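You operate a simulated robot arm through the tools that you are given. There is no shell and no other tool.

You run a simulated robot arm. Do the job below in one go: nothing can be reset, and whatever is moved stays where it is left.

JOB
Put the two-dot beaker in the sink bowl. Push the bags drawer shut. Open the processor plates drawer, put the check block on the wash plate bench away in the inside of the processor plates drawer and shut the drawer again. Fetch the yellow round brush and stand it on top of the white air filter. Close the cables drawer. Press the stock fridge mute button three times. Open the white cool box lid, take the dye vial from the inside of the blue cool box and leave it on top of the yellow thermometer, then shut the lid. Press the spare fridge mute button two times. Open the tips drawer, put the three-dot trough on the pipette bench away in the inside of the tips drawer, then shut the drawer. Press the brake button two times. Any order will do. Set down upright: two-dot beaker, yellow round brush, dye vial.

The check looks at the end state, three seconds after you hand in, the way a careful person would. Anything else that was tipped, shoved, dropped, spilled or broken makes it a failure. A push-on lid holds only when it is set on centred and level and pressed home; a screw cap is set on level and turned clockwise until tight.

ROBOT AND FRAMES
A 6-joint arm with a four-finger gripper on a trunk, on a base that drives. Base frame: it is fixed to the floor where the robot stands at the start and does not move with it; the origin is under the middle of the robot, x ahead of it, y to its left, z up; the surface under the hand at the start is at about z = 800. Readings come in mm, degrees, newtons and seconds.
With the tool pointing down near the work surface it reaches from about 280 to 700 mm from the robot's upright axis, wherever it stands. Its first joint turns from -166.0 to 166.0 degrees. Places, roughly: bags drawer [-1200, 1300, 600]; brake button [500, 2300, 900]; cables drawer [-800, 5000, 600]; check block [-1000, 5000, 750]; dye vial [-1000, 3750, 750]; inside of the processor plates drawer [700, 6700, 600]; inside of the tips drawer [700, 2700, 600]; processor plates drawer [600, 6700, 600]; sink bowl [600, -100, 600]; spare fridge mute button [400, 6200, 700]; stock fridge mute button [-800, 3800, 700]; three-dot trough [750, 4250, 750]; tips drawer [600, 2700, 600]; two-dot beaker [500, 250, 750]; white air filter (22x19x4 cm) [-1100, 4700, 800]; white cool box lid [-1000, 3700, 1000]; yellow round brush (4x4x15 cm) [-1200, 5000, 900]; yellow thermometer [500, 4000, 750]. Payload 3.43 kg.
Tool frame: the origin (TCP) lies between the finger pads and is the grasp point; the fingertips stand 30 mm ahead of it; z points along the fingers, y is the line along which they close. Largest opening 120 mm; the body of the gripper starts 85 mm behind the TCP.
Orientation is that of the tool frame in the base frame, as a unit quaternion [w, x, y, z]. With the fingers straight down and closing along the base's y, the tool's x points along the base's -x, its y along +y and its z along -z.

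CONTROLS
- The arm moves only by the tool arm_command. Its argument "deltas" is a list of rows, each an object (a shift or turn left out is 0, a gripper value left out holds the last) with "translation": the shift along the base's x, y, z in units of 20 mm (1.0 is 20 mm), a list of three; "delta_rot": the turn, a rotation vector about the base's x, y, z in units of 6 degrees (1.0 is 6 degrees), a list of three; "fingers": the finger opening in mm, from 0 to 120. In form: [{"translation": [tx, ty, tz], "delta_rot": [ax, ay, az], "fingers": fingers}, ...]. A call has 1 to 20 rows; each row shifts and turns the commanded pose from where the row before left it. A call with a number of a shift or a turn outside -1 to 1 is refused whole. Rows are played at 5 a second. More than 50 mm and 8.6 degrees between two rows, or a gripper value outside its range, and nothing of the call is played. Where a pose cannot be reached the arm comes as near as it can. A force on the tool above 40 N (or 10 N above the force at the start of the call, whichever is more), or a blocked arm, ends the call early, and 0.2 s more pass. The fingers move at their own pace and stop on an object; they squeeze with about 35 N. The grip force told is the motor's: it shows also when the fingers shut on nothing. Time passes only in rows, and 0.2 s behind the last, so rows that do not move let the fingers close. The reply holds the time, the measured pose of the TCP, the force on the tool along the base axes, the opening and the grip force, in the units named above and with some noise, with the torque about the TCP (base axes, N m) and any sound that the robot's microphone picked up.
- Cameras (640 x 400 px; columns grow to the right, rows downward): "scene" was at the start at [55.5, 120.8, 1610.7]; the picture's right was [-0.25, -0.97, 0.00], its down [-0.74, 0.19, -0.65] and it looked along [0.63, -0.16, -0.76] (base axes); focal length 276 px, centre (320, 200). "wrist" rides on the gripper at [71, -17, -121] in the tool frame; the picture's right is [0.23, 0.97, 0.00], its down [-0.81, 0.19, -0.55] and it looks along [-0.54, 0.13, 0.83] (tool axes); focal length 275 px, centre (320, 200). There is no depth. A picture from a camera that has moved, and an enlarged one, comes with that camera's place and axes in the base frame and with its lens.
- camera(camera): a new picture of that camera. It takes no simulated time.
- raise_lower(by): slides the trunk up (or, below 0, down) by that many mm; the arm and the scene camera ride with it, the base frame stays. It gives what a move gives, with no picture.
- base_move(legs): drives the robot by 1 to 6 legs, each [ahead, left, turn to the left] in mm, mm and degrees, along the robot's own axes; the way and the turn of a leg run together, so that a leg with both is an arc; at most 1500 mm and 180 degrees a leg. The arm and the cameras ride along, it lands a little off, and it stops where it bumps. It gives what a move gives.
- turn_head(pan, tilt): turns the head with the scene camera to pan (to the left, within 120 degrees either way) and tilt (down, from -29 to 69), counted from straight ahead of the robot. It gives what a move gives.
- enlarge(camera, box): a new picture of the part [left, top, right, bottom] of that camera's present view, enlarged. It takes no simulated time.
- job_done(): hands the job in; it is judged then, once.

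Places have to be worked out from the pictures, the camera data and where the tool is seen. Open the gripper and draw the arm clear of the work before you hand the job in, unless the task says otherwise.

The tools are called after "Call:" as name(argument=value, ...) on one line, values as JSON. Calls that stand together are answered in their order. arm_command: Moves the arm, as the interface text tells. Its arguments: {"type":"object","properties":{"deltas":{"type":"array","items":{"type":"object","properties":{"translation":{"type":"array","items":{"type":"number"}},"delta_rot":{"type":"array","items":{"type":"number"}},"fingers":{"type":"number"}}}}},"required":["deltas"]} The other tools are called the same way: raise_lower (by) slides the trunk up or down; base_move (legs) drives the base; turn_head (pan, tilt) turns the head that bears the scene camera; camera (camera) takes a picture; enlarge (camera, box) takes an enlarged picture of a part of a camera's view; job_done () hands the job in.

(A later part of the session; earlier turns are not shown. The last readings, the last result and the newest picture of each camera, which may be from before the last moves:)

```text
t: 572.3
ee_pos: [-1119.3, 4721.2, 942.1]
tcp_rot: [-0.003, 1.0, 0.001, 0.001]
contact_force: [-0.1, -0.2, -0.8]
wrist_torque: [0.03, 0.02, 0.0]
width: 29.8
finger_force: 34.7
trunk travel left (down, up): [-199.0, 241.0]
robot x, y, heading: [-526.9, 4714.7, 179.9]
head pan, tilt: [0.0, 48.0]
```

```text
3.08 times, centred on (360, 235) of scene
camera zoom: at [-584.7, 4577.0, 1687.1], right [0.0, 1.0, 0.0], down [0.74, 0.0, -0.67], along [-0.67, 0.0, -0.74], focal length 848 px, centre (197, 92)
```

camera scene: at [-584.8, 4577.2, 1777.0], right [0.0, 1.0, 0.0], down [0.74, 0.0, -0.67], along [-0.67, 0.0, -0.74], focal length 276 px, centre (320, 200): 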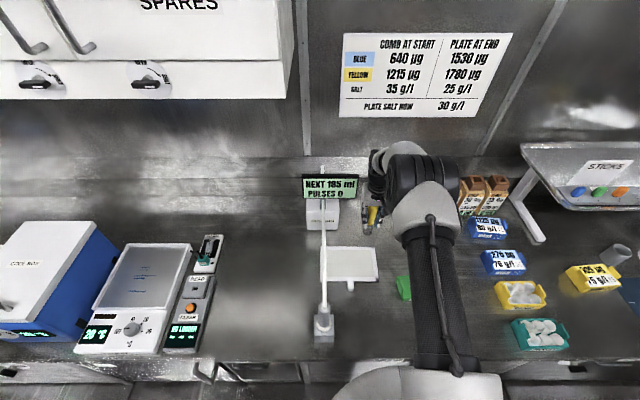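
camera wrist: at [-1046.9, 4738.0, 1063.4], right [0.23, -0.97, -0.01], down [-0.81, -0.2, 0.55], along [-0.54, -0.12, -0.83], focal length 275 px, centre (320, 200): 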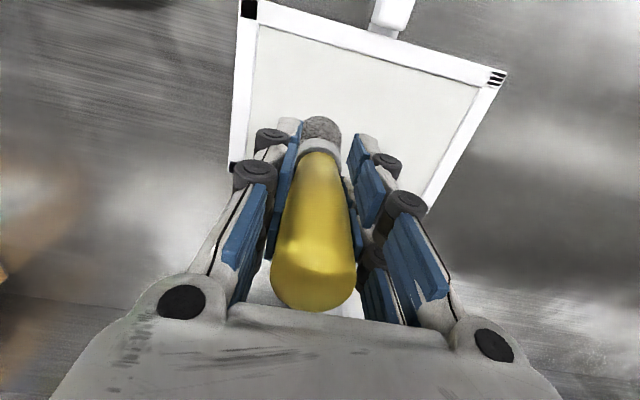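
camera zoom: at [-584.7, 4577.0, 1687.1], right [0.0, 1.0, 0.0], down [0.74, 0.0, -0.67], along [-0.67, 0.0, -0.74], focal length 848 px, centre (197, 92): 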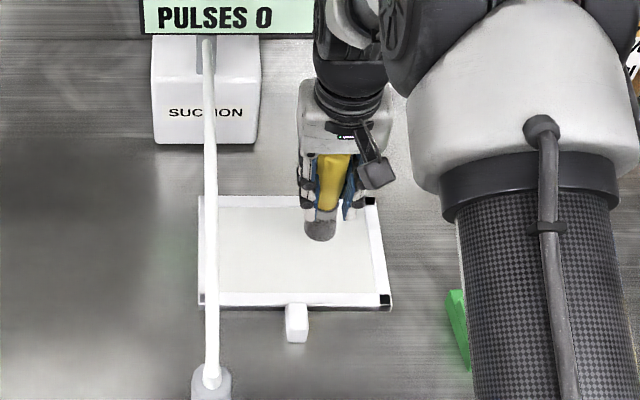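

The bristle end is well inside the panel. I lower in small steps until light contact.

Call:
raise_lower(by=-26)

Call:
arm_command(deltas=[{"translation": [0, 0, -0.15]}, {"translation": [0, 0, -0.1]}, {}])

Call:
arm_command(deltas=[{"translation": [0, 0, -0.1]}, {"translation": [0, 0, -0.08]}, {}])

```text
t: 573.0
ee_pos: [-1118.1, 4720.7, 916.7]
tcp_rot: [-0.003, 1.0, 0.001, 0.0]
contact_force: [-0.4, -0.4, -0.8]
wrist_torque: [0.02, 0.01, -0.02]
width: 30.0
finger_force: 35.0
trunk travel left (down, up): [-173.0, 267.0]
robot x, y, heading: [-524.8, 4718.0, 179.9]
head pan, tilt: [0.0, 48.0]
```

```text
t: 573.8
ee_pos: [-1119.0, 4722.0, 910.9]
tcp_rot: [-0.003, 1.0, 0.001, 0.0]
contact_force: [0.2, -0.3, -0.7]
wrist_torque: [-0.02, -0.01, 0.01]
width: 29.9
finger_force: 35.2
trunk travel left (down, up): [-173.0, 267.0]
robot x, y, heading: [-529.0, 4715.8, 180.0]
head pan, tilt: [0.0, 48.0]
```

```text
t: 574.6
ee_pos: [-1118.2, 4720.2, 908.1]
tcp_rot: [-0.004, 1.0, 0.001, 0.0]
contact_force: [0.5, -0.9, 2.1]
wrist_torque: [-0.06, -0.02, -0.01]
width: 29.8
finger_force: 34.9
trunk travel left (down, up): [-173.0, 267.0]
robot x, y, heading: [-525.9, 4717.6, 180.2]
head pan, tilt: [0.0, 48.0]
```

Call:
arm_command(deltas=[{"translation": [0, 0, -0.07]}, {}])

Call:
arm_command(deltas=[{"fingers": 36}, {}, {"fingers": 50}, {}, {}])

Call:
camera(camera="wrist")

Call:
enlarge(camera="scene", box=[300, 170, 420, 300])

```text
t: 575.2
ee_pos: [-1117.4, 4720.1, 907.0]
tcp_rot: [-0.005, 1.0, 0.001, -0.003]
contact_force: [1.5, -2.0, 18.1]
wrist_torque: [-0.14, -0.12, 0.02]
width: 30.2
finger_force: 35.1
trunk travel left (down, up): [-173.0, 267.0]
robot x, y, heading: [-524.7, 4716.4, 179.8]
head pan, tilt: [0.0, 48.0]
```

```text
t: 576.4
ee_pos: [-1117.6, 4721.4, 905.8]
tcp_rot: [-0.003, 1.0, 0.001, -0.001]
contact_force: [-0.3, -0.4, 0.0]
wrist_torque: [-0.02, 0.01, -0.02]
width: 50.2
finger_force: 0.1
trunk travel left (down, up): [-173.0, 267.0]
robot x, y, heading: [-526.1, 4717.5, 180.0]
head pan, tilt: [0.0, 48.0]
```

```text
taken
camera wrist: at [-1046.7, 4738.2, 1027.3], right [0.23, -0.97, -0.01], down [-0.81, -0.2, 0.55], along [-0.54, -0.12, -0.83], focal length 275 px, centre (320, 200)
```

wrist: 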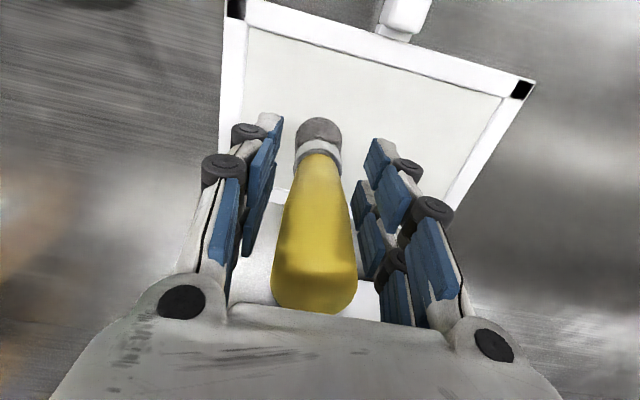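

```text
3.08 times, centred on (360, 235) of scene
camera zoom: at [-584.7, 4577.0, 1661.0], right [0.0, 1.0, 0.0], down [0.74, 0.0, -0.67], along [-0.67, 0.0, -0.74], focal length 848 px, centre (197, 92)
```

zoom: 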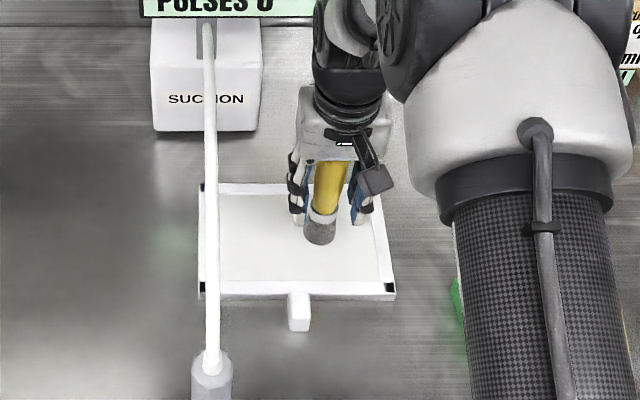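

It stands on the filter. I open wider, rise straight up, and verify.

Call:
arm_command(deltas=[{"fingers": 72}, {}, {}])

Call:
raise_lower(by=165)

Call:
camera(camera="wrist")

Call:
enlarge(camera="scene", box=[290, 200, 420, 340])

```text
t: 577.2
ee_pos: [-1118.1, 4721.4, 905.7]
tcp_rot: [-0.003, 1.0, 0.001, 0.0]
contact_force: [0.7, 0.8, -0.2]
wrist_torque: [0.0, 0.03, 0.02]
width: 72.0
finger_force: 0.1
trunk travel left (down, up): [-173.0, 267.0]
robot x, y, heading: [-525.5, 4713.6, 180.0]
head pan, tilt: [0.0, 48.0]
```

```text
t: 579.1
ee_pos: [-1118.9, 4721.6, 1071.6]
tcp_rot: [-0.004, 1.0, 0.001, -0.001]
contact_force: [-0.2, 0.1, 0.2]
wrist_torque: [0.01, 0.02, -0.01]
width: 72.3
finger_force: 0.0
trunk travel left (down, up): [-338.0, 102.0]
robot x, y, heading: [-529.6, 4716.0, 179.8]
head pan, tilt: [0.0, 48.0]
```

```text
taken
camera wrist: at [-1046.8, 4738.1, 1192.0], right [0.23, -0.97, -0.01], down [-0.81, -0.2, 0.55], along [-0.54, -0.12, -0.83], focal length 275 px, centre (320, 200)
```

wrist: 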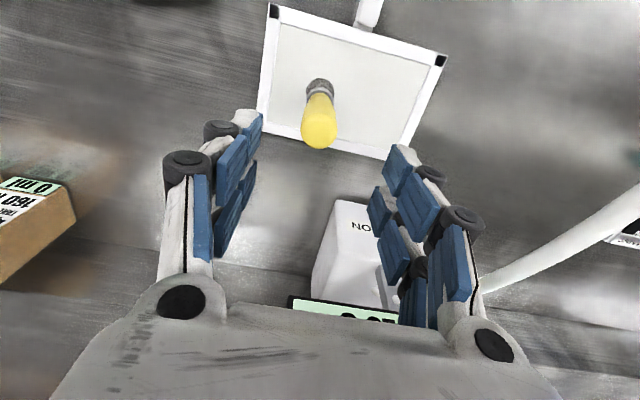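

```text
2.86 times, centred on (355, 270) of scene
camera zoom: at [-584.9, 4577.0, 1825.9], right [0.0, 1.0, 0.0], down [0.74, 0.0, -0.67], along [-0.67, 0.0, -0.74], focal length 787 px, centre (220, 0)
```

zoom: 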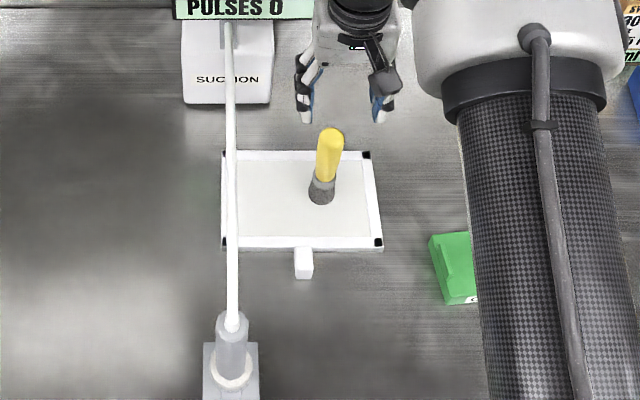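

The brush stands upright on the filter. While here I take a close look at the green CHECK item.

Call:
turn_head(pan=-35, tilt=52)

Call:
camera(camera="scene")

Call:
base_move(legs=[[-150, -200, 0]])

Call:
camera(camera="wrist")

Call:
turn_head(pan=0, tilt=52)

Call:
camera(camera="scene")

```text
t: 580.1
ee_pos: [-1119.2, 4721.5, 1071.5]
tcp_rot: [-0.003, 1.0, 0.001, 0.0]
contact_force: [0.5, -0.3, 0.3]
wrist_torque: [0.0, 0.01, -0.02]
width: 72.1
finger_force: 0.1
trunk travel left (down, up): [-338.0, 102.0]
robot x, y, heading: [-529.0, 4713.6, 180.1]
head pan, tilt: [-35.0, 52.0]
```

```text
taken
camera scene: at [-567.5, 4619.9, 1820.6], right [0.57, 0.82, 0.0], down [0.65, -0.45, -0.62], along [-0.5, 0.35, -0.79], focal length 276 px, centre (320, 200)
```

scene: 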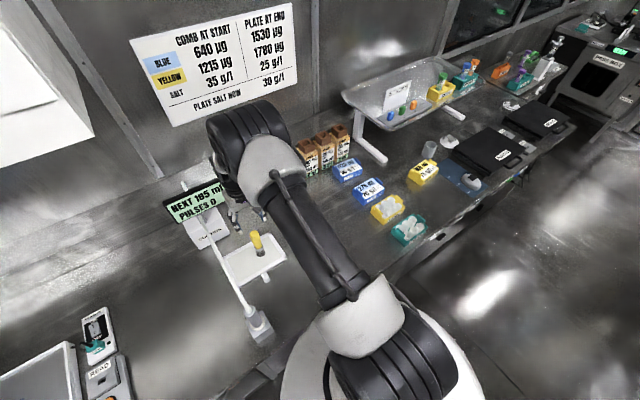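

```text
t: 582.0
ee_pos: [-966.4, 4917.8, 1070.8]
tcp_rot: [-0.004, 1.0, 0.004, 0.0]
contact_force: [-0.6, 0.8, -0.8]
wrist_torque: [-0.02, 0.04, 0.0]
width: 71.9
finger_force: 0.1
trunk travel left (down, up): [-338.0, 102.0]
robot x, y, heading: [-370.5, 4913.0, -180.0]
head pan, tilt: [-35.0, 52.0]
```

```text
taken
camera wrist: at [-894.5, 4935.2, 1192.5], right [0.24, -0.97, -0.01], down [-0.81, -0.2, 0.55], along [-0.54, -0.12, -0.83], focal length 275 px, centre (320, 200)
```

wrist: 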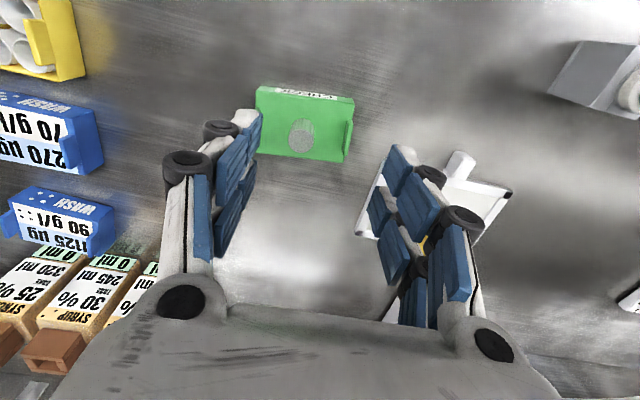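

```text
t: 583.0
ee_pos: [-965.9, 4917.8, 1071.2]
tcp_rot: [-0.003, 1.0, 0.003, 0.0]
contact_force: [0.3, 0.4, 0.1]
wrist_torque: [0.01, -0.01, -0.01]
width: 71.6
finger_force: 0.0
trunk travel left (down, up): [-338.0, 102.0]
robot x, y, heading: [-373.9, 4916.9, -180.1]
head pan, tilt: [0.0, 52.0]
```

```text
taken
camera scene: at [-428.5, 4775.8, 1820.6], right [0.0, 1.0, 0.0], down [0.79, 0.0, -0.62], along [-0.62, 0.0, -0.79], focal length 276 px, centre (320, 200)
```

scene: 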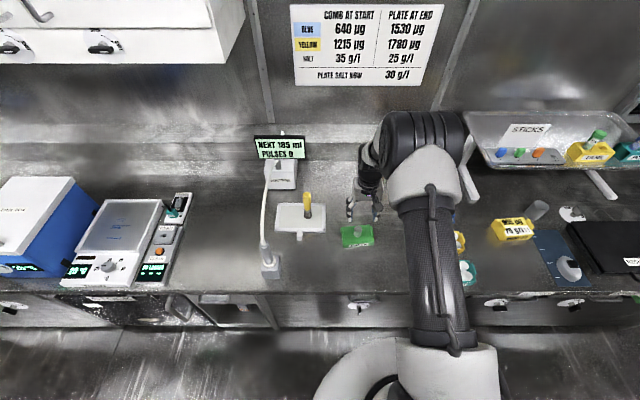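

Call:
enlarge(camera="scene", box=[330, 205, 390, 260])

Call:
enlarge(camera="wrist", box=[240, 70, 370, 180])

```text
7.27 times, centred on (360, 232) of scene
camera zoom: at [-428.5, 4775.8, 1820.6], right [0.0, 1.0, 0.0], down [0.79, 0.0, -0.62], along [-0.62, 0.0, -0.79], focal length 2004 px, centre (29, -36)
```

zoom: 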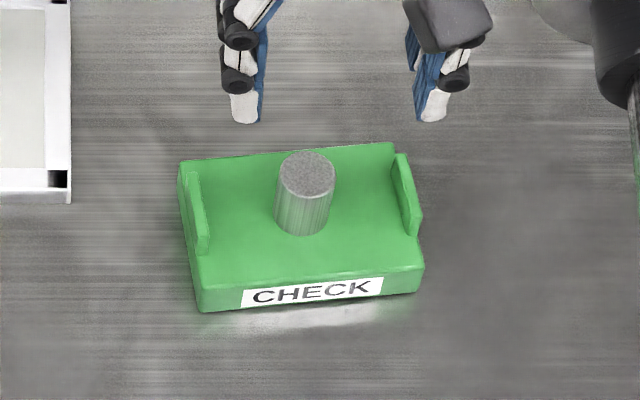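

```text
3.64 times, centred on (305, 125) of wrist
camera zoom: at [-894.9, 4934.8, 1192.2], right [0.24, -0.97, -0.01], down [-0.81, -0.2, 0.55], along [-0.54, -0.12, -0.83], focal length 1001 px, centre (374, 473)
```

zoom: 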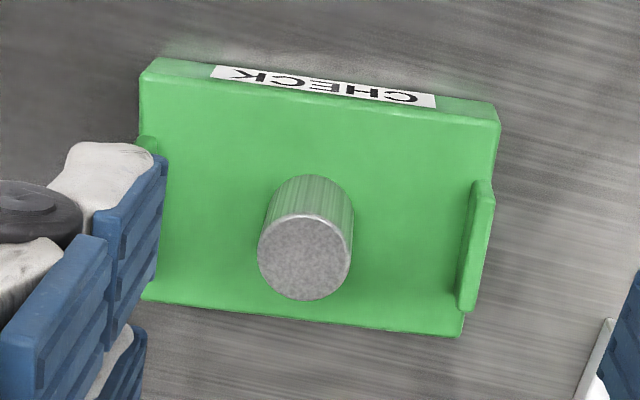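

The check block is a green plate-sized block with a metal knob at about (-1026, 4931). First I open the processor plates drawer: I tuck the arm and drive to y≈6200, facing the right bench.

Call:
arm_command(deltas=[{"translation": [1, 0, 0]}, {"translation": [1, 0, 0]}, {"translation": [1, 0, 0]}, {"translation": [1, 0, 0]}, {"translation": [1, 0, 0]}, {"translation": [1, 0, 0]}, {"translation": [1, 0, 0]}, {"translation": [0.6, 0, 0]}, {}])

Call:
raise_lower(by=-113)

Call:
base_move(legs=[[-210, 0, 0], [0, 0, -178], [0, 1250, 0]])

Call:
turn_head(pan=0, tilt=40)

Call:
camera(camera="scene")

Call:
turn_head(pan=40, tilt=40)

Call:
camera(camera="scene")

```text
t: 585.0
ee_pos: [-815.7, 4917.0, 1070.2]
tcp_rot: [-0.003, 1.0, 0.003, -0.001]
contact_force: [0.3, -0.1, -0.6]
wrist_torque: [0.04, -0.04, 0.03]
width: 71.9
finger_force: 0.0
trunk travel left (down, up): [-338.0, 102.0]
robot x, y, heading: [-375.5, 4917.4, -179.6]
head pan, tilt: [0.0, 52.0]
```

```text
t: 586.4
ee_pos: [-816.4, 4917.2, 957.5]
tcp_rot: [-0.005, 1.0, 0.003, 0.0]
contact_force: [0.5, 0.0, -0.2]
wrist_torque: [-0.01, 0.04, 0.01]
width: 72.0
finger_force: 0.1
trunk travel left (down, up): [-225.0, 215.0]
robot x, y, heading: [-372.7, 4917.0, -179.7]
head pan, tilt: [0.0, 52.0]
```

```text
t: 601.6
ee_pos: [401.2, 6119.6, 956.7]
tcp_rot: [0.0, 0.053, 0.999, -0.004]
contact_force: [-0.4, -0.2, 0.7]
wrist_torque: [0.03, -0.04, 0.0]
width: 72.0
finger_force: 0.1
trunk travel left (down, up): [-225.0, 215.0]
robot x, y, heading: [-37.4, 6167.0, -6.1]
head pan, tilt: [0.0, 52.0]
```

```text
t: 602.3
ee_pos: [402.2, 6117.9, 957.1]
tcp_rot: [0.0, 0.053, 0.999, -0.004]
contact_force: [0.5, 0.4, 0.3]
wrist_torque: [0.0, -0.03, 0.03]
width: 72.1
finger_force: 0.1
trunk travel left (down, up): [-225.0, 215.0]
robot x, y, heading: [-35.2, 6167.7, -6.0]
head pan, tilt: [0.0, 40.0]
```

```text
taken
camera scene: at [44.7, 6301.8, 1724.4], right [-0.11, -0.99, 0.0], down [-0.64, 0.07, -0.77], along [0.76, -0.08, -0.64], focal length 276 px, centre (320, 200)
```

scene: 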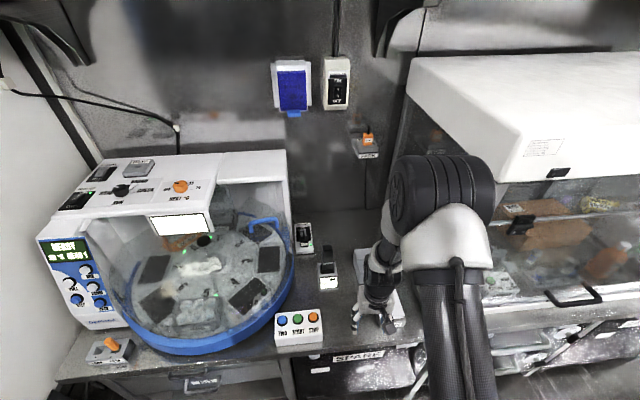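

```text
t: 603.4
ee_pos: [401.6, 6119.1, 956.9]
tcp_rot: [0.0, 0.052, 0.999, -0.004]
contact_force: [-0.8, -0.8, 0.3]
wrist_torque: [0.0, -0.01, -0.01]
width: 71.9
finger_force: 0.2
trunk travel left (down, up): [-225.0, 215.0]
robot x, y, heading: [-38.2, 6170.6, -6.2]
head pan, tilt: [40.0, 40.0]
```

```text
taken
camera scene: at [30.9, 6358.1, 1724.5], right [0.56, -0.83, 0.0], down [-0.53, -0.36, -0.77], along [0.64, 0.43, -0.64], focal length 276 px, centre (320, 200)
```

scene: 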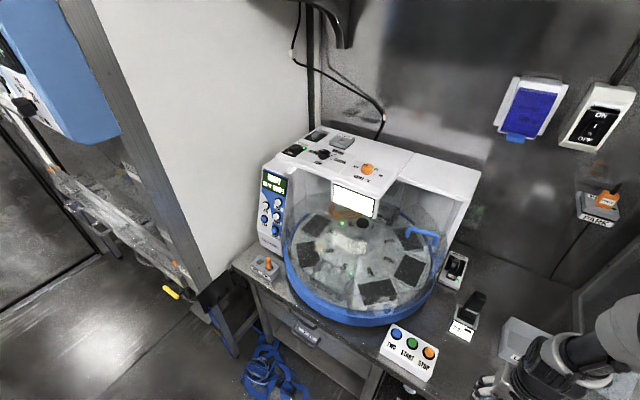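

I back off from the bench a bit and square up, then zoom on the SPARE fridge and the drawer under the plate processor.

Call:
base_move(legs=[[-150, 30, 6.2]])

Call:
turn_head(pan=12, tilt=50)

Call:
camera(camera="scene")

Call:
enlarge(camera="scene", box=[120, 200, 440, 360])

```text
t: 604.8
ee_pos: [255.3, 6204.7, 957.6]
tcp_rot: [0.0, -0.001, 1.0, -0.004]
contact_force: [-0.3, 0.4, 0.0]
wrist_torque: [0.0, -0.05, 0.0]
width: 71.9
finger_force: 0.1
trunk travel left (down, up): [-225.0, 215.0]
robot x, y, heading: [-183.9, 6208.3, -0.1]
head pan, tilt: [40.0, 40.0]
```

```text
t: 605.7
ee_pos: [255.8, 6205.9, 956.7]
tcp_rot: [0.0, 0.0, 1.0, -0.003]
contact_force: [0.0, 0.6, 0.1]
wrist_torque: [-0.03, 0.0, -0.02]
width: 72.0
finger_force: 0.0
trunk travel left (down, up): [-225.0, 215.0]
robot x, y, heading: [-186.5, 6208.6, -0.1]
head pan, tilt: [12.0, 50.0]
```

```text
taken
camera scene: at [-128.3, 6364.3, 1710.3], right [0.21, -0.98, 0.0], down [-0.75, -0.16, -0.64], along [0.63, 0.13, -0.77], focal length 276 px, centre (320, 200)
```

scene: 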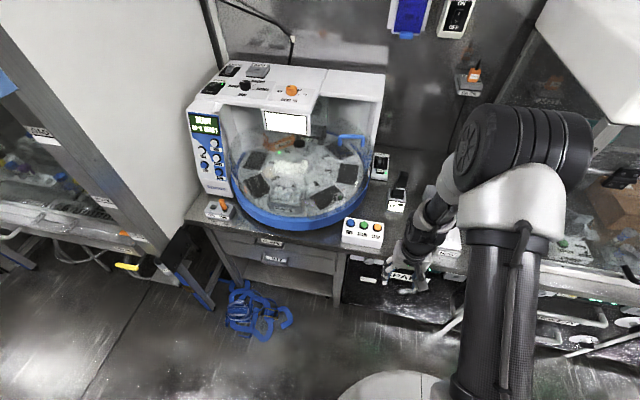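

```text
2.00 times, centred on (280, 280) of scene
camera zoom: at [-128.3, 6364.3, 1710.3], right [0.21, -0.98, 0.0], down [-0.75, -0.16, -0.64], along [0.63, 0.13, -0.77], focal length 551 px, centre (400, 40)
```

zoom: 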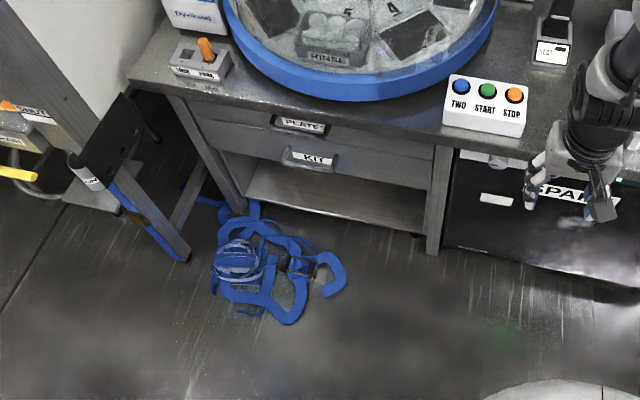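

I see PLATES and KIT drawers under the processor, and a blue hose on the floor at x≥175, y 6600–7000 which I must not drive into (so base x ≤ -100 there). First the SPARE fridge: I go to the horizontal pose in line.

Call:
base_move(legs=[[-60, 0, 0]])

Call:
arm_command(deltas=[{"translation": [0.9, -0.2, 0], "fingers": 0}, {"translation": [0.9, -0.2, 0]}, {"translation": [0.9, -0.2, 0]}, {"translation": [0.9, -0.2, 0]}, {"translation": [0.6, -0.2, 0]}, {"translation": [0, 0, -1], "delta_rot": [0, -1, 0]}, {"translation": [0, 0, -1], "delta_rot": [0, -1, 0]}, {"translation": [0, 0, -1], "delta_rot": [0, -1, 0]}, {"translation": [0, 0, -0.5], "delta_rot": [0, -1, 0]}, {"delta_rot": [0, -1, 0]}, {"delta_rot": [0, -1, 0]}, {"delta_rot": [0, -1, 0]}, {"delta_rot": [0, -1, 0]}, {"delta_rot": [0, -1, 0]}, {"delta_rot": [0, -1, 0]}, {"delta_rot": [0, -1, 0]}, {"delta_rot": [0, -1, 0]}, {"delta_rot": [0, -1, 0]}, {"delta_rot": [0, -1, 0]}, {"delta_rot": [0, -1, 0]}])

Call:
raise_lower(by=-155)

Call:
camera(camera="wrist")

Call:
turn_head(pan=0, tilt=45)

Call:
camera(camera="scene")

```text
t: 606.7
ee_pos: [195.7, 6205.6, 957.6]
tcp_rot: [0.001, -0.001, 1.0, -0.004]
contact_force: [0.1, 0.7, 0.5]
wrist_torque: [-0.04, -0.04, -0.01]
width: 71.9
finger_force: 0.1
trunk travel left (down, up): [-225.0, 215.0]
robot x, y, heading: [-244.3, 6208.9, 0.1]
head pan, tilt: [12.0, 50.0]
```

```text
t: 610.9
ee_pos: [282.0, 6184.3, 887.0]
tcp_rot: [0.708, 0.003, 0.707, -0.005]
contact_force: [0.4, 0.0, 0.5]
wrist_torque: [0.02, -0.01, 0.03]
width: 0.1
finger_force: 33.2
trunk travel left (down, up): [-225.0, 215.0]
robot x, y, heading: [-243.8, 6208.3, -0.2]
head pan, tilt: [12.0, 50.0]
```

```text
t: 612.6
ee_pos: [280.8, 6184.5, 731.5]
tcp_rot: [0.707, 0.002, 0.707, -0.004]
contact_force: [0.4, 0.3, 0.0]
wrist_torque: [0.0, 0.0, 0.0]
width: 0.0
finger_force: 33.3
trunk travel left (down, up): [-70.0, 370.0]
robot x, y, heading: [-245.3, 6208.1, -0.2]
head pan, tilt: [12.0, 50.0]
```

```text
taken
camera wrist: at [160.7, 6169.8, 660.7], right [0.01, 0.97, -0.23], down [-0.55, 0.2, 0.81], along [0.83, 0.12, 0.54], focal length 275 px, centre (320, 200)
```

wrist: 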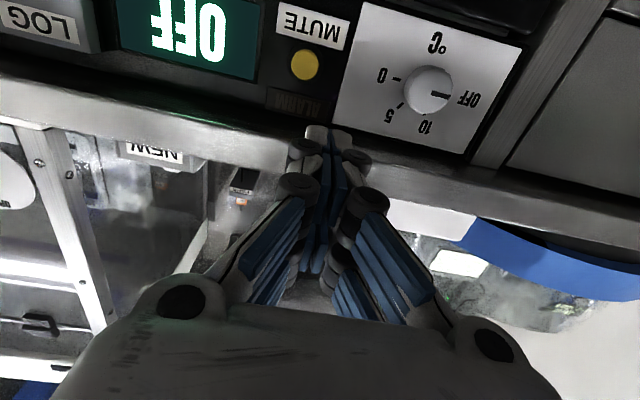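

```text
t: 613.4
ee_pos: [280.4, 6184.5, 731.6]
tcp_rot: [0.707, 0.001, 0.707, -0.004]
contact_force: [0.1, -0.6, 0.3]
wrist_torque: [0.0, -0.01, -0.04]
width: 0.0
finger_force: 33.3
trunk travel left (down, up): [-70.0, 370.0]
robot x, y, heading: [-244.3, 6206.0, 0.3]
head pan, tilt: [0.0, 45.0]
```

```text
taken
camera scene: at [-182.0, 6348.3, 1562.2], right [0.0, -1.0, 0.0], down [-0.71, 0.0, -0.71], along [0.71, 0.0, -0.71], focal length 276 px, centre (320, 200)
```

scene: 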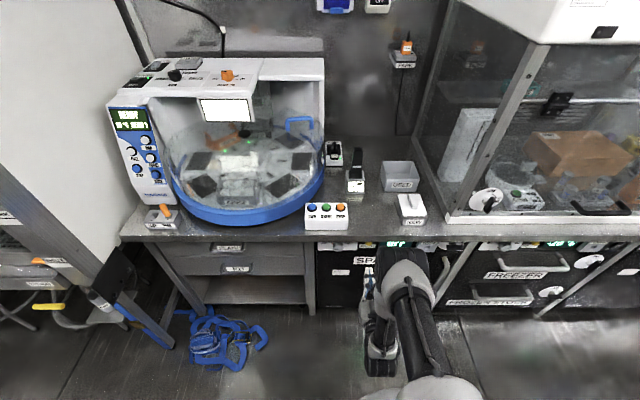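

The yellow MUTE is in view (≈(433, 6162, 690)). I shift y -17, z -16 and advance 60 mm, then re-check alignment.

Call:
arm_command(deltas=[{"translation": [0.6, -0.4, -0.4]}, {"translation": [0.8, -0.45, -0.4]}, {"translation": [0.8, 0, 0]}, {"translation": [0.8, 0, 0]}, {}])

Call:
camera(camera="wrist")

```text
t: 614.6
ee_pos: [344.8, 6168.8, 713.5]
tcp_rot: [0.707, 0.002, 0.707, -0.005]
contact_force: [-0.9, 0.0, 0.1]
wrist_torque: [-0.01, -0.02, 0.0]
width: 0.1
finger_force: 33.5
trunk travel left (down, up): [-70.0, 370.0]
robot x, y, heading: [-242.3, 6210.8, -0.1]
head pan, tilt: [0.0, 45.0]
```

```text
taken
camera wrist: at [223.2, 6154.2, 644.1], right [0.01, 0.97, -0.23], down [-0.55, 0.2, 0.81], along [0.83, 0.12, 0.54], focal length 275 px, centre (320, 200)
```

wrist: 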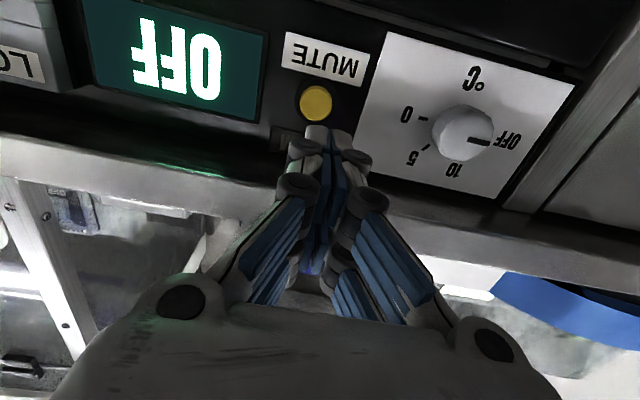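

Call:
arm_command(deltas=[{"translation": [0.7, -0.35, 0.4]}, {"translation": [0.8, 0, 0]}, {"translation": [0.6, 0, 0]}, {}])

Call:
enlarge(camera="wrist", box=[240, 40, 420, 200])

```text
t: 615.6
ee_pos: [382.9, 6162.4, 725.1]
tcp_rot: [0.707, 0.0, 0.707, -0.003]
contact_force: [-0.3, 0.1, 0.6]
wrist_torque: [0.01, 0.0, 0.0]
width: 0.0
finger_force: 33.2
trunk travel left (down, up): [-70.0, 370.0]
robot x, y, heading: [-241.2, 6208.0, -0.3]
head pan, tilt: [0.0, 45.0]
```

```text
2.50 times, centred on (330, 120) of wrist
camera zoom: at [263.4, 6146.9, 653.7], right [0.01, 0.97, -0.23], down [-0.55, 0.2, 0.81], along [0.83, 0.12, 0.54], focal length 688 px, centre (295, 400)
```

zoom: 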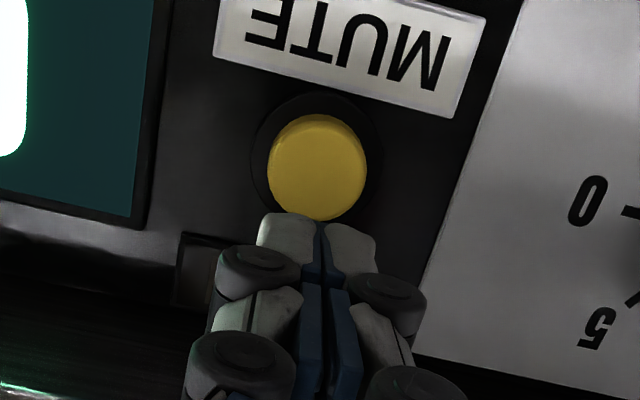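

Good alignment. I advance and then creep until the click.

Call:
arm_command(deltas=[{"translation": [0.4, 0.05, 0]}, {"translation": [0.25, 0, 0]}, {}])

Call:
arm_command(deltas=[{"translation": [0.12, 0, 0]}, {"translation": [0.12, 0, 0]}, {}])

Call:
arm_command(deltas=[{"translation": [0.12, 0, 0]}, {"translation": [0.12, 0, 0]}, {}])

```text
t: 616.4
ee_pos: [396.5, 6163.4, 723.3]
tcp_rot: [0.707, 0.002, 0.707, -0.004]
contact_force: [-0.8, 0.1, 0.7]
wrist_torque: [-0.03, 0.0, 0.03]
width: 0.0
finger_force: 33.5
trunk travel left (down, up): [-70.0, 370.0]
robot x, y, heading: [-247.2, 6211.0, -0.1]
head pan, tilt: [0.0, 45.0]
```

```text
t: 617.2
ee_pos: [400.9, 6161.7, 723.8]
tcp_rot: [0.707, 0.002, 0.707, -0.005]
contact_force: [-0.7, 0.6, -0.3]
wrist_torque: [0.0, -0.02, 0.0]
width: 0.0
finger_force: 33.4
trunk travel left (down, up): [-70.0, 370.0]
robot x, y, heading: [-248.1, 6207.0, 0.2]
head pan, tilt: [0.0, 45.0]
```

```text
t: 618.0
ee_pos: [405.4, 6161.0, 723.8]
tcp_rot: [0.707, 0.002, 0.707, -0.004]
contact_force: [-0.2, 0.0, 0.4]
wrist_torque: [0.0, 0.0, -0.03]
width: 0.0
finger_force: 33.6
trunk travel left (down, up): [-70.0, 370.0]
robot x, y, heading: [-245.1, 6209.3, -0.2]
head pan, tilt: [0.0, 45.0]
```

Call:
arm_command(deltas=[{"translation": [0.12, 0, 0]}, {"translation": [0.12, 0, 0]}, {}])

Call:
arm_command(deltas=[{"translation": [0.1, 0, 0]}, {"translation": [0.1, 0, 0]}, {}])

Call:
enlarge(camera="wrist", box=[240, 40, 420, 200])

```text
t: 618.8
ee_pos: [410.5, 6160.7, 724.3]
tcp_rot: [0.707, 0.002, 0.707, -0.004]
contact_force: [0.1, -0.3, 0.0]
wrist_torque: [0.0, 0.03, -0.01]
width: 0.0
finger_force: 33.3
trunk travel left (down, up): [-70.0, 370.0]
robot x, y, heading: [-242.5, 6206.5, -0.1]
head pan, tilt: [0.0, 45.0]
```

```text
t: 619.6
ee_pos: [414.5, 6161.0, 723.7]
tcp_rot: [0.707, 0.002, 0.707, -0.004]
contact_force: [0.2, 0.2, -0.7]
wrist_torque: [0.0, -0.02, 0.0]
width: 0.0
finger_force: 33.5
trunk travel left (down, up): [-70.0, 370.0]
robot x, y, heading: [-245.2, 6205.8, -0.1]
head pan, tilt: [0.0, 45.0]
```

```text
2.50 times, centred on (330, 120) of wrist
camera zoom: at [293.6, 6146.8, 652.8], right [0.01, 0.97, -0.23], down [-0.55, 0.2, 0.81], along [0.83, 0.12, 0.54], focal length 688 px, centre (295, 400)
```

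zoom: 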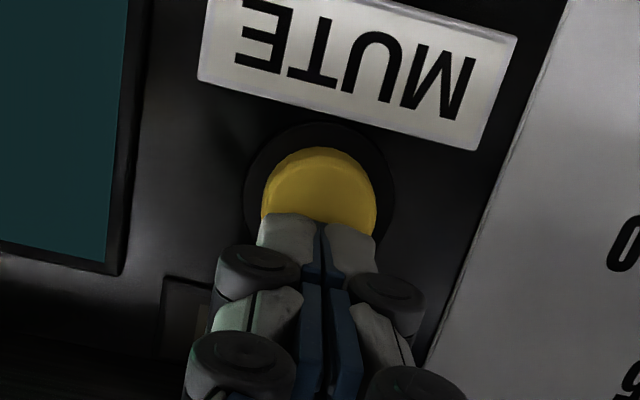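

Very near now. I continue with 2 mm steps.

Call:
arm_command(deltas=[{"translation": [0.1, 0, 0]}, {"translation": [0.1, 0, 0]}, {}])

Call:
arm_command(deltas=[{"translation": [0.1, 0, 0]}, {"translation": [0.1, 0, 0]}, {}])

```text
t: 620.4
ee_pos: [417.1, 6162.5, 722.9]
tcp_rot: [0.707, 0.001, 0.707, -0.005]
contact_force: [-1.9, -0.1, 0.6]
wrist_torque: [0.01, 0.03, 0.01]
width: 5.9
finger_force: 33.4
trunk travel left (down, up): [-70.0, 370.0]
robot x, y, heading: [-244.1, 6209.5, -0.3]
head pan, tilt: [0.0, 45.0]
```

```text
t: 621.2
ee_pos: [423.1, 6160.8, 722.9]
tcp_rot: [0.707, 0.002, 0.707, -0.004]
contact_force: [-3.9, -2.1, -0.1]
wrist_torque: [0.01, 0.12, -0.05]
width: 5.7
finger_force: 33.1
trunk travel left (down, up): [-70.0, 370.0]
robot x, y, heading: [-248.2, 6209.4, 0.2]
head pan, tilt: [0.0, 45.0]
heard: click
```

First click. I back off 12 mm and press once more.

Call:
arm_command(deltas=[{"translation": [-0.3, 0, 0]}, {"translation": [-0.3, 0, 0]}, {}])

Call:
arm_command(deltas=[{"translation": [0.3, 0, 0]}, {"translation": [0.18, 0, 0]}, {"translation": [0.12, 0, 0]}, {}])

Call:
arm_command(deltas=[{"translation": [-0.3, 0, 0]}, {"translation": [-0.6, 0, 0]}, {"translation": [-1, 0, 0]}, {"translation": [-1, 0, 0]}, {"translation": [-1, 0, 0]}, {"translation": [-1, 0, 0]}, {}])

```text
t: 622.0
ee_pos: [411.2, 6160.8, 723.6]
tcp_rot: [0.707, 0.001, 0.707, -0.003]
contact_force: [0.2, -0.2, -0.6]
wrist_torque: [-0.01, -0.02, -0.01]
width: 0.1
finger_force: 33.6
trunk travel left (down, up): [-70.0, 370.0]
robot x, y, heading: [-247.8, 6204.6, 0.0]
head pan, tilt: [0.0, 45.0]
```

```text
t: 623.0
ee_pos: [421.8, 6161.8, 723.1]
tcp_rot: [0.707, 0.0, 0.707, -0.003]
contact_force: [-4.4, -1.6, 1.0]
wrist_torque: [-0.04, 0.07, -0.03]
width: 6.0
finger_force: 33.4
trunk travel left (down, up): [-70.0, 370.0]
robot x, y, heading: [-243.9, 6208.5, -0.1]
head pan, tilt: [0.0, 45.0]
heard: click
```

```text
t: 624.6
ee_pos: [324.4, 6161.2, 722.8]
tcp_rot: [0.707, 0.001, 0.707, -0.003]
contact_force: [-0.3, 1.0, -0.1]
wrist_torque: [0.0, 0.0, -0.02]
width: 0.2
finger_force: 33.5
trunk travel left (down, up): [-70.0, 370.0]
robot x, y, heading: [-248.0, 6205.8, 0.3]
head pan, tilt: [0.0, 45.0]
```

SPARE mute pressed twice. Now to the PLATES drawer: I slide the base along +y, keeping clear of the hose on the floor.

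Call:
base_move(legs=[[0, 520, 0]])

Call:
camera(camera="wrist")

Call:
turn_head(pan=-10, tilt=50)

Call:
camera(camera="scene")

Call:
enlarge(camera="scene", box=[200, 150, 420, 310])

```text
t: 627.6
ee_pos: [327.2, 6679.0, 722.6]
tcp_rot: [0.707, 0.005, 0.707, -0.007]
contact_force: [-0.1, -0.2, 0.3]
wrist_torque: [-0.01, 0.01, 0.0]
width: 0.2
finger_force: 33.5
trunk travel left (down, up): [-70.0, 370.0]
robot x, y, heading: [-239.4, 6726.1, -0.3]
head pan, tilt: [0.0, 45.0]
```

```text
taken
camera wrist: at [207.1, 6665.2, 652.2], right [0.01, 0.97, -0.23], down [-0.55, 0.2, 0.81], along [0.84, 0.12, 0.54], focal length 275 px, centre (320, 200)
```

wrist: 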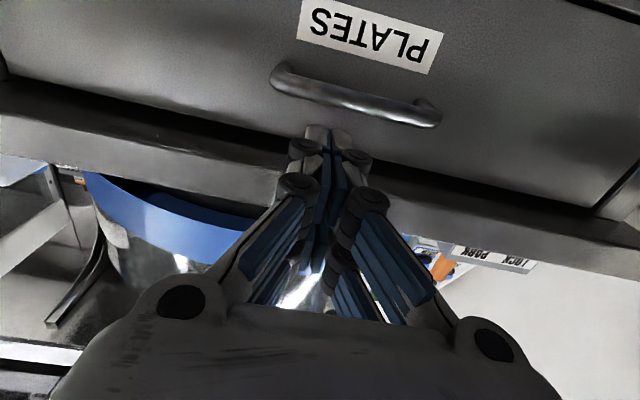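

```text
t: 628.4
ee_pos: [327.4, 6679.2, 722.9]
tcp_rot: [0.707, 0.004, 0.707, -0.007]
contact_force: [0.4, -0.1, 0.0]
wrist_torque: [0.0, 0.03, 0.01]
width: 0.0
finger_force: 33.4
trunk travel left (down, up): [-70.0, 370.0]
robot x, y, heading: [-237.8, 6730.1, -0.5]
head pan, tilt: [-10.0, 50.0]
```

```text
taken
camera scene: at [-183.9, 6856.7, 1555.3], right [-0.18, -0.98, 0.0], down [-0.75, 0.14, -0.64], along [0.63, -0.12, -0.77], focal length 276 px, centre (320, 200)
```

scene: 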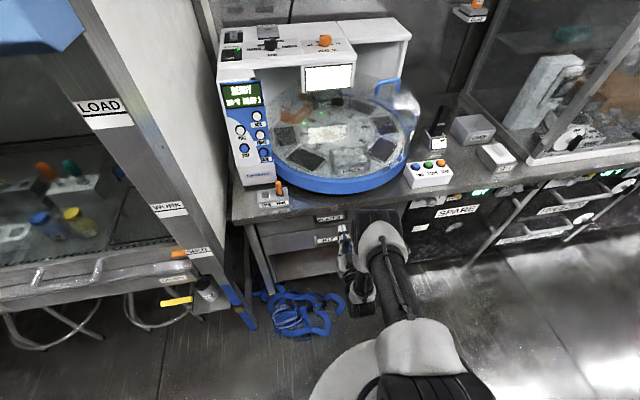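

```text
2.50 times, centred on (310, 230) of scene
camera zoom: at [-183.9, 6856.7, 1555.3], right [-0.18, -0.98, 0.0], down [-0.75, 0.14, -0.64], along [0.63, -0.12, -0.77], focal length 689 px, centre (345, 125)
```

zoom: 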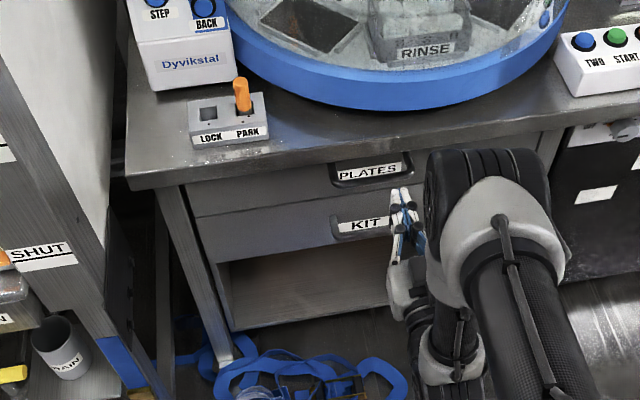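

The PLATES bar is at about (406, 6700, 690). I lower the trunk, roll the hand 90° and open, as for TIPS.

Call:
raise_lower(by=-31)

Call:
arm_command(deltas=[{"translation": [-0.3, 0.06, 0], "delta_rot": [1, 0, 0]}, {"translation": [-0.3, 0.06, 0], "delta_rot": [1, 0, 0]}, {"translation": [0, 0.06, 0], "delta_rot": [1, 0, 0]}, {"translation": [0, 0.06, 0], "delta_rot": [1, 0, 0]}, {"translation": [0, 0.06, 0], "delta_rot": [1, 0, 0]}, {"translation": [0, 0.06, 0], "delta_rot": [1, 0, 0]}, {"translation": [0, 0.06, 0], "delta_rot": [1, 0, 0]}, {"translation": [0, 0.06, 0], "delta_rot": [1, 0, 0]}, {"translation": [0, 0.06, 0], "delta_rot": [1, 0, 0]}, {"translation": [0, 0.06, 0], "delta_rot": [1, 0, 0]}, {"translation": [0, 0.06, 0], "delta_rot": [1, 0, 0]}, {"translation": [0, 0.06, 0], "delta_rot": [1, 0, 0]}, {"translation": [0, 0.06, 0], "delta_rot": [1, 0, 0]}, {"translation": [0, 0.06, 0], "delta_rot": [1, 0, 0]}, {"translation": [0, 0.06, 0], "delta_rot": [1, 0, 0], "fingers": 56}, {}, {}])

Call:
camera(camera="wrist")

```text
t: 629.1
ee_pos: [327.6, 6679.5, 692.0]
tcp_rot: [0.707, 0.004, 0.707, -0.007]
contact_force: [0.5, 0.6, 0.4]
wrist_torque: [0.02, 0.01, 0.0]
width: 0.0
finger_force: 34.0
trunk travel left (down, up): [-39.0, 401.0]
robot x, y, heading: [-245.0, 6729.5, -0.2]
head pan, tilt: [-10.0, 50.0]
```

```text
t: 632.7
ee_pos: [315.0, 6697.5, 691.7]
tcp_rot: [0.496, 0.504, 0.505, 0.495]
contact_force: [-0.1, 0.6, 1.4]
wrist_torque: [-0.01, -0.01, 0.01]
width: 55.5
finger_force: 0.0
trunk travel left (down, up): [-39.0, 401.0]
robot x, y, heading: [-241.6, 6733.3, -0.5]
head pan, tilt: [-10.0, 50.0]
```

```text
taken
camera wrist: at [194.8, 6769.6, 677.4], right [0.01, 0.23, 0.97], down [-0.55, -0.81, 0.2], along [0.84, -0.54, 0.12], focal length 275 px, centre (320, 200)
```

wrist: 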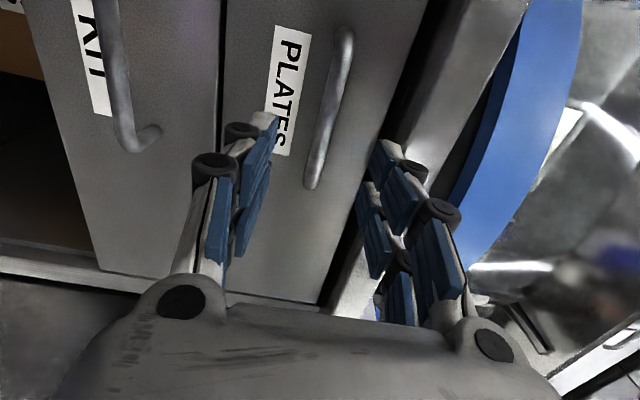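

Call:
arm_command(deltas=[{"translation": [1, 0, 0.1]}, {"translation": [1, 0, 0.1]}, {"translation": [1, 0, 0]}, {"translation": [0.7, 0, 0]}, {}])

Call:
camera(camera="wrist")

```text
t: 633.9
ee_pos: [389.9, 6696.6, 696.1]
tcp_rot: [0.497, 0.503, 0.505, 0.495]
contact_force: [-0.3, -0.2, -0.2]
wrist_torque: [0.0, -0.02, -0.01]
width: 56.3
finger_force: 0.1
trunk travel left (down, up): [-39.0, 401.0]
robot x, y, heading: [-239.7, 6730.1, -0.6]
head pan, tilt: [-10.0, 50.0]
```

```text
taken
camera wrist: at [269.5, 6769.0, 681.4], right [0.02, 0.23, 0.97], down [-0.55, -0.81, 0.2], along [0.84, -0.54, 0.12], focal length 275 px, centre (320, 200)
```

wrist: 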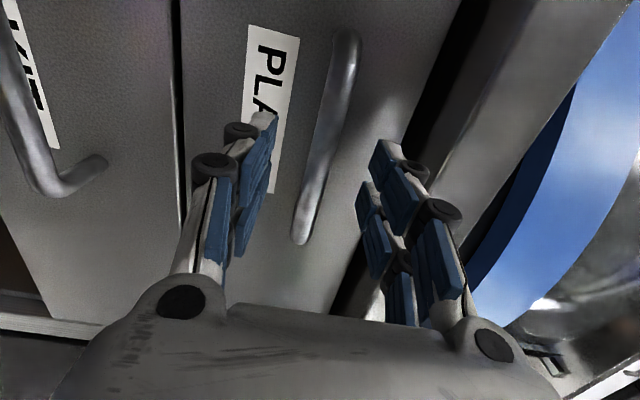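

This matches the TIPS view just before gripping. I advance 16 mm and close on the bar.

Call:
arm_command(deltas=[{"translation": [0.4, 0, -0.05]}, {"translation": [0.4, 0, 0]}, {"fingers": 5}, {}, {}, {}])

Call:
base_move(legs=[[-100, 0, 0.4]])

Call:
camera(camera="scene")

```text
t: 635.3
ee_pos: [405.7, 6697.5, 694.3]
tcp_rot: [0.497, 0.504, 0.505, 0.495]
contact_force: [1.1, -0.1, -5.8]
wrist_torque: [0.27, 0.06, -0.13]
width: 12.8
finger_force: 32.0
trunk travel left (down, up): [-39.0, 401.0]
robot x, y, heading: [-239.1, 6730.9, -0.3]
head pan, tilt: [-10.0, 50.0]
```

```text
t: 636.5
ee_pos: [306.8, 6698.2, 694.6]
tcp_rot: [0.497, 0.505, 0.504, 0.494]
contact_force: [-1.9, -30.7, -11.4]
wrist_torque: [0.11, 0.08, 0.41]
width: 12.7
finger_force: 44.7
trunk travel left (down, up): [-39.0, 401.0]
robot x, y, heading: [-340.7, 6726.9, -0.0]
head pan, tilt: [-10.0, 50.0]
```

```text
taken
camera scene: at [-283.1, 6854.5, 1524.4], right [-0.18, -0.98, 0.0], down [-0.75, 0.14, -0.64], along [0.63, -0.11, -0.77], focal length 276 px, centre (320, 200)
```

scene: 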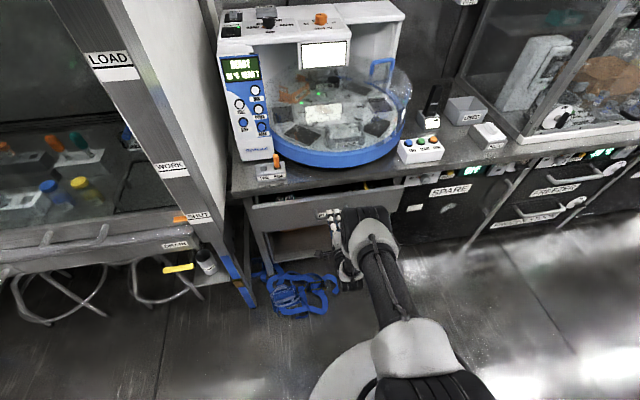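

Call:
arm_command(deltas=[{"translation": [0, -0.12, -0.1]}, {}])

Call:
base_move(legs=[[-110, 0, 0]])

Call:
enlarge(camera="scene", box=[220, 130, 440, 290])

```text
t: 637.1
ee_pos: [307.5, 6697.1, 693.8]
tcp_rot: [0.497, 0.503, 0.505, 0.495]
contact_force: [-1.5, 8.7, 5.0]
wrist_torque: [0.53, -0.02, -0.89]
width: 12.9
finger_force: 45.2
trunk travel left (down, up): [-39.0, 401.0]
robot x, y, heading: [-341.0, 6734.5, -0.1]
head pan, tilt: [-10.0, 50.0]
```

```text
t: 638.3
ee_pos: [194.9, 6697.5, 693.7]
tcp_rot: [0.497, 0.503, 0.505, 0.495]
contact_force: [-1.6, 14.1, 10.7]
wrist_torque: [0.58, -0.03, 0.79]
width: 12.6
finger_force: 44.7
trunk travel left (down, up): [-39.0, 401.0]
robot x, y, heading: [-449.9, 6731.5, 0.0]
head pan, tilt: [-10.0, 50.0]
```

```text
2.50 times, centred on (330, 210) of scene
camera zoom: at [-395.9, 6858.8, 1524.3], right [-0.18, -0.98, 0.0], down [-0.75, 0.13, -0.64], along [0.63, -0.11, -0.77], focal length 689 px, centre (295, 175)
```

zoom: 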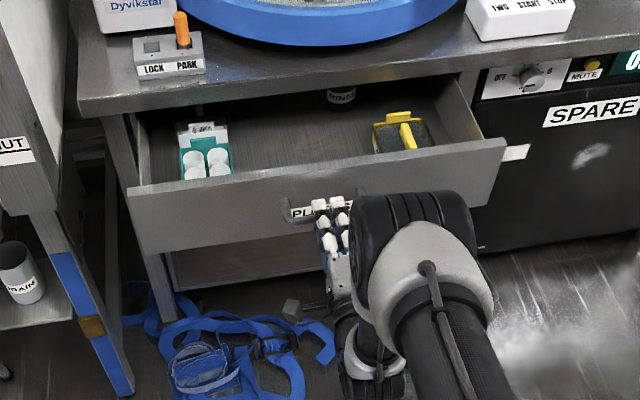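

About 210 mm open, with free space in the middle. I pull 60 mm more, then release.

Call:
base_move(legs=[[-60, 0, 0]])

Call:
arm_command(deltas=[{"fingers": 56}, {}, {}])

Call:
arm_command(deltas=[{"translation": [-1, 0, 0]}, {"translation": [-1, 0, 0]}, {"translation": [-1, 0, 0]}, {"translation": [-1, 0, 0]}, {}])

Call:
enlarge(camera="scene", box=[220, 110, 440, 270])

```text
t: 639.2
ee_pos: [136.2, 6696.8, 694.3]
tcp_rot: [0.498, 0.502, 0.505, 0.495]
contact_force: [-0.9, -1.6, 5.3]
wrist_torque: [0.36, -0.03, 0.51]
width: 12.9
finger_force: 44.6
trunk travel left (down, up): [-39.0, 401.0]
robot x, y, heading: [-513.1, 6731.0, 0.0]
head pan, tilt: [-10.0, 50.0]
```

```text
t: 640.0
ee_pos: [136.2, 6698.7, 694.3]
tcp_rot: [0.497, 0.504, 0.504, 0.495]
contact_force: [0.5, -0.8, 0.3]
wrist_torque: [0.02, 0.03, -0.02]
width: 56.2
finger_force: 0.1
trunk travel left (down, up): [-39.0, 401.0]
robot x, y, heading: [-512.9, 6734.3, -0.1]
head pan, tilt: [-10.0, 50.0]
```

```text
t: 641.2
ee_pos: [55.8, 6697.5, 694.9]
tcp_rot: [0.497, 0.503, 0.504, 0.496]
contact_force: [0.3, -0.1, 0.6]
wrist_torque: [0.02, -0.02, -0.03]
width: 56.0
finger_force: 0.2
trunk travel left (down, up): [-39.0, 401.0]
robot x, y, heading: [-509.3, 6729.7, -0.1]
head pan, tilt: [-10.0, 50.0]
```

```text
2.50 times, centred on (330, 190) of scene
camera zoom: at [-454.4, 6857.8, 1524.3], right [-0.18, -0.98, 0.0], down [-0.75, 0.13, -0.64], along [0.63, -0.11, -0.77], focal length 689 px, centre (295, 225)
```

zoom: 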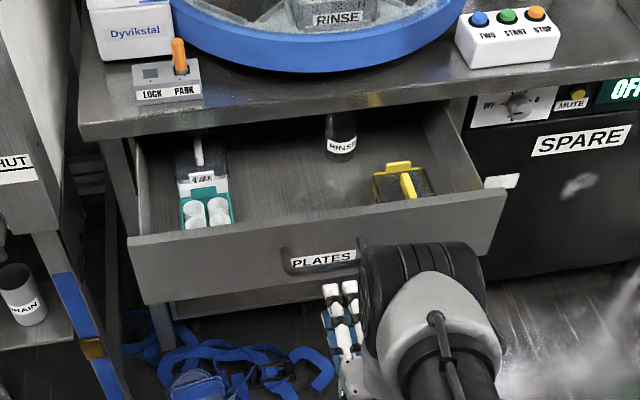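

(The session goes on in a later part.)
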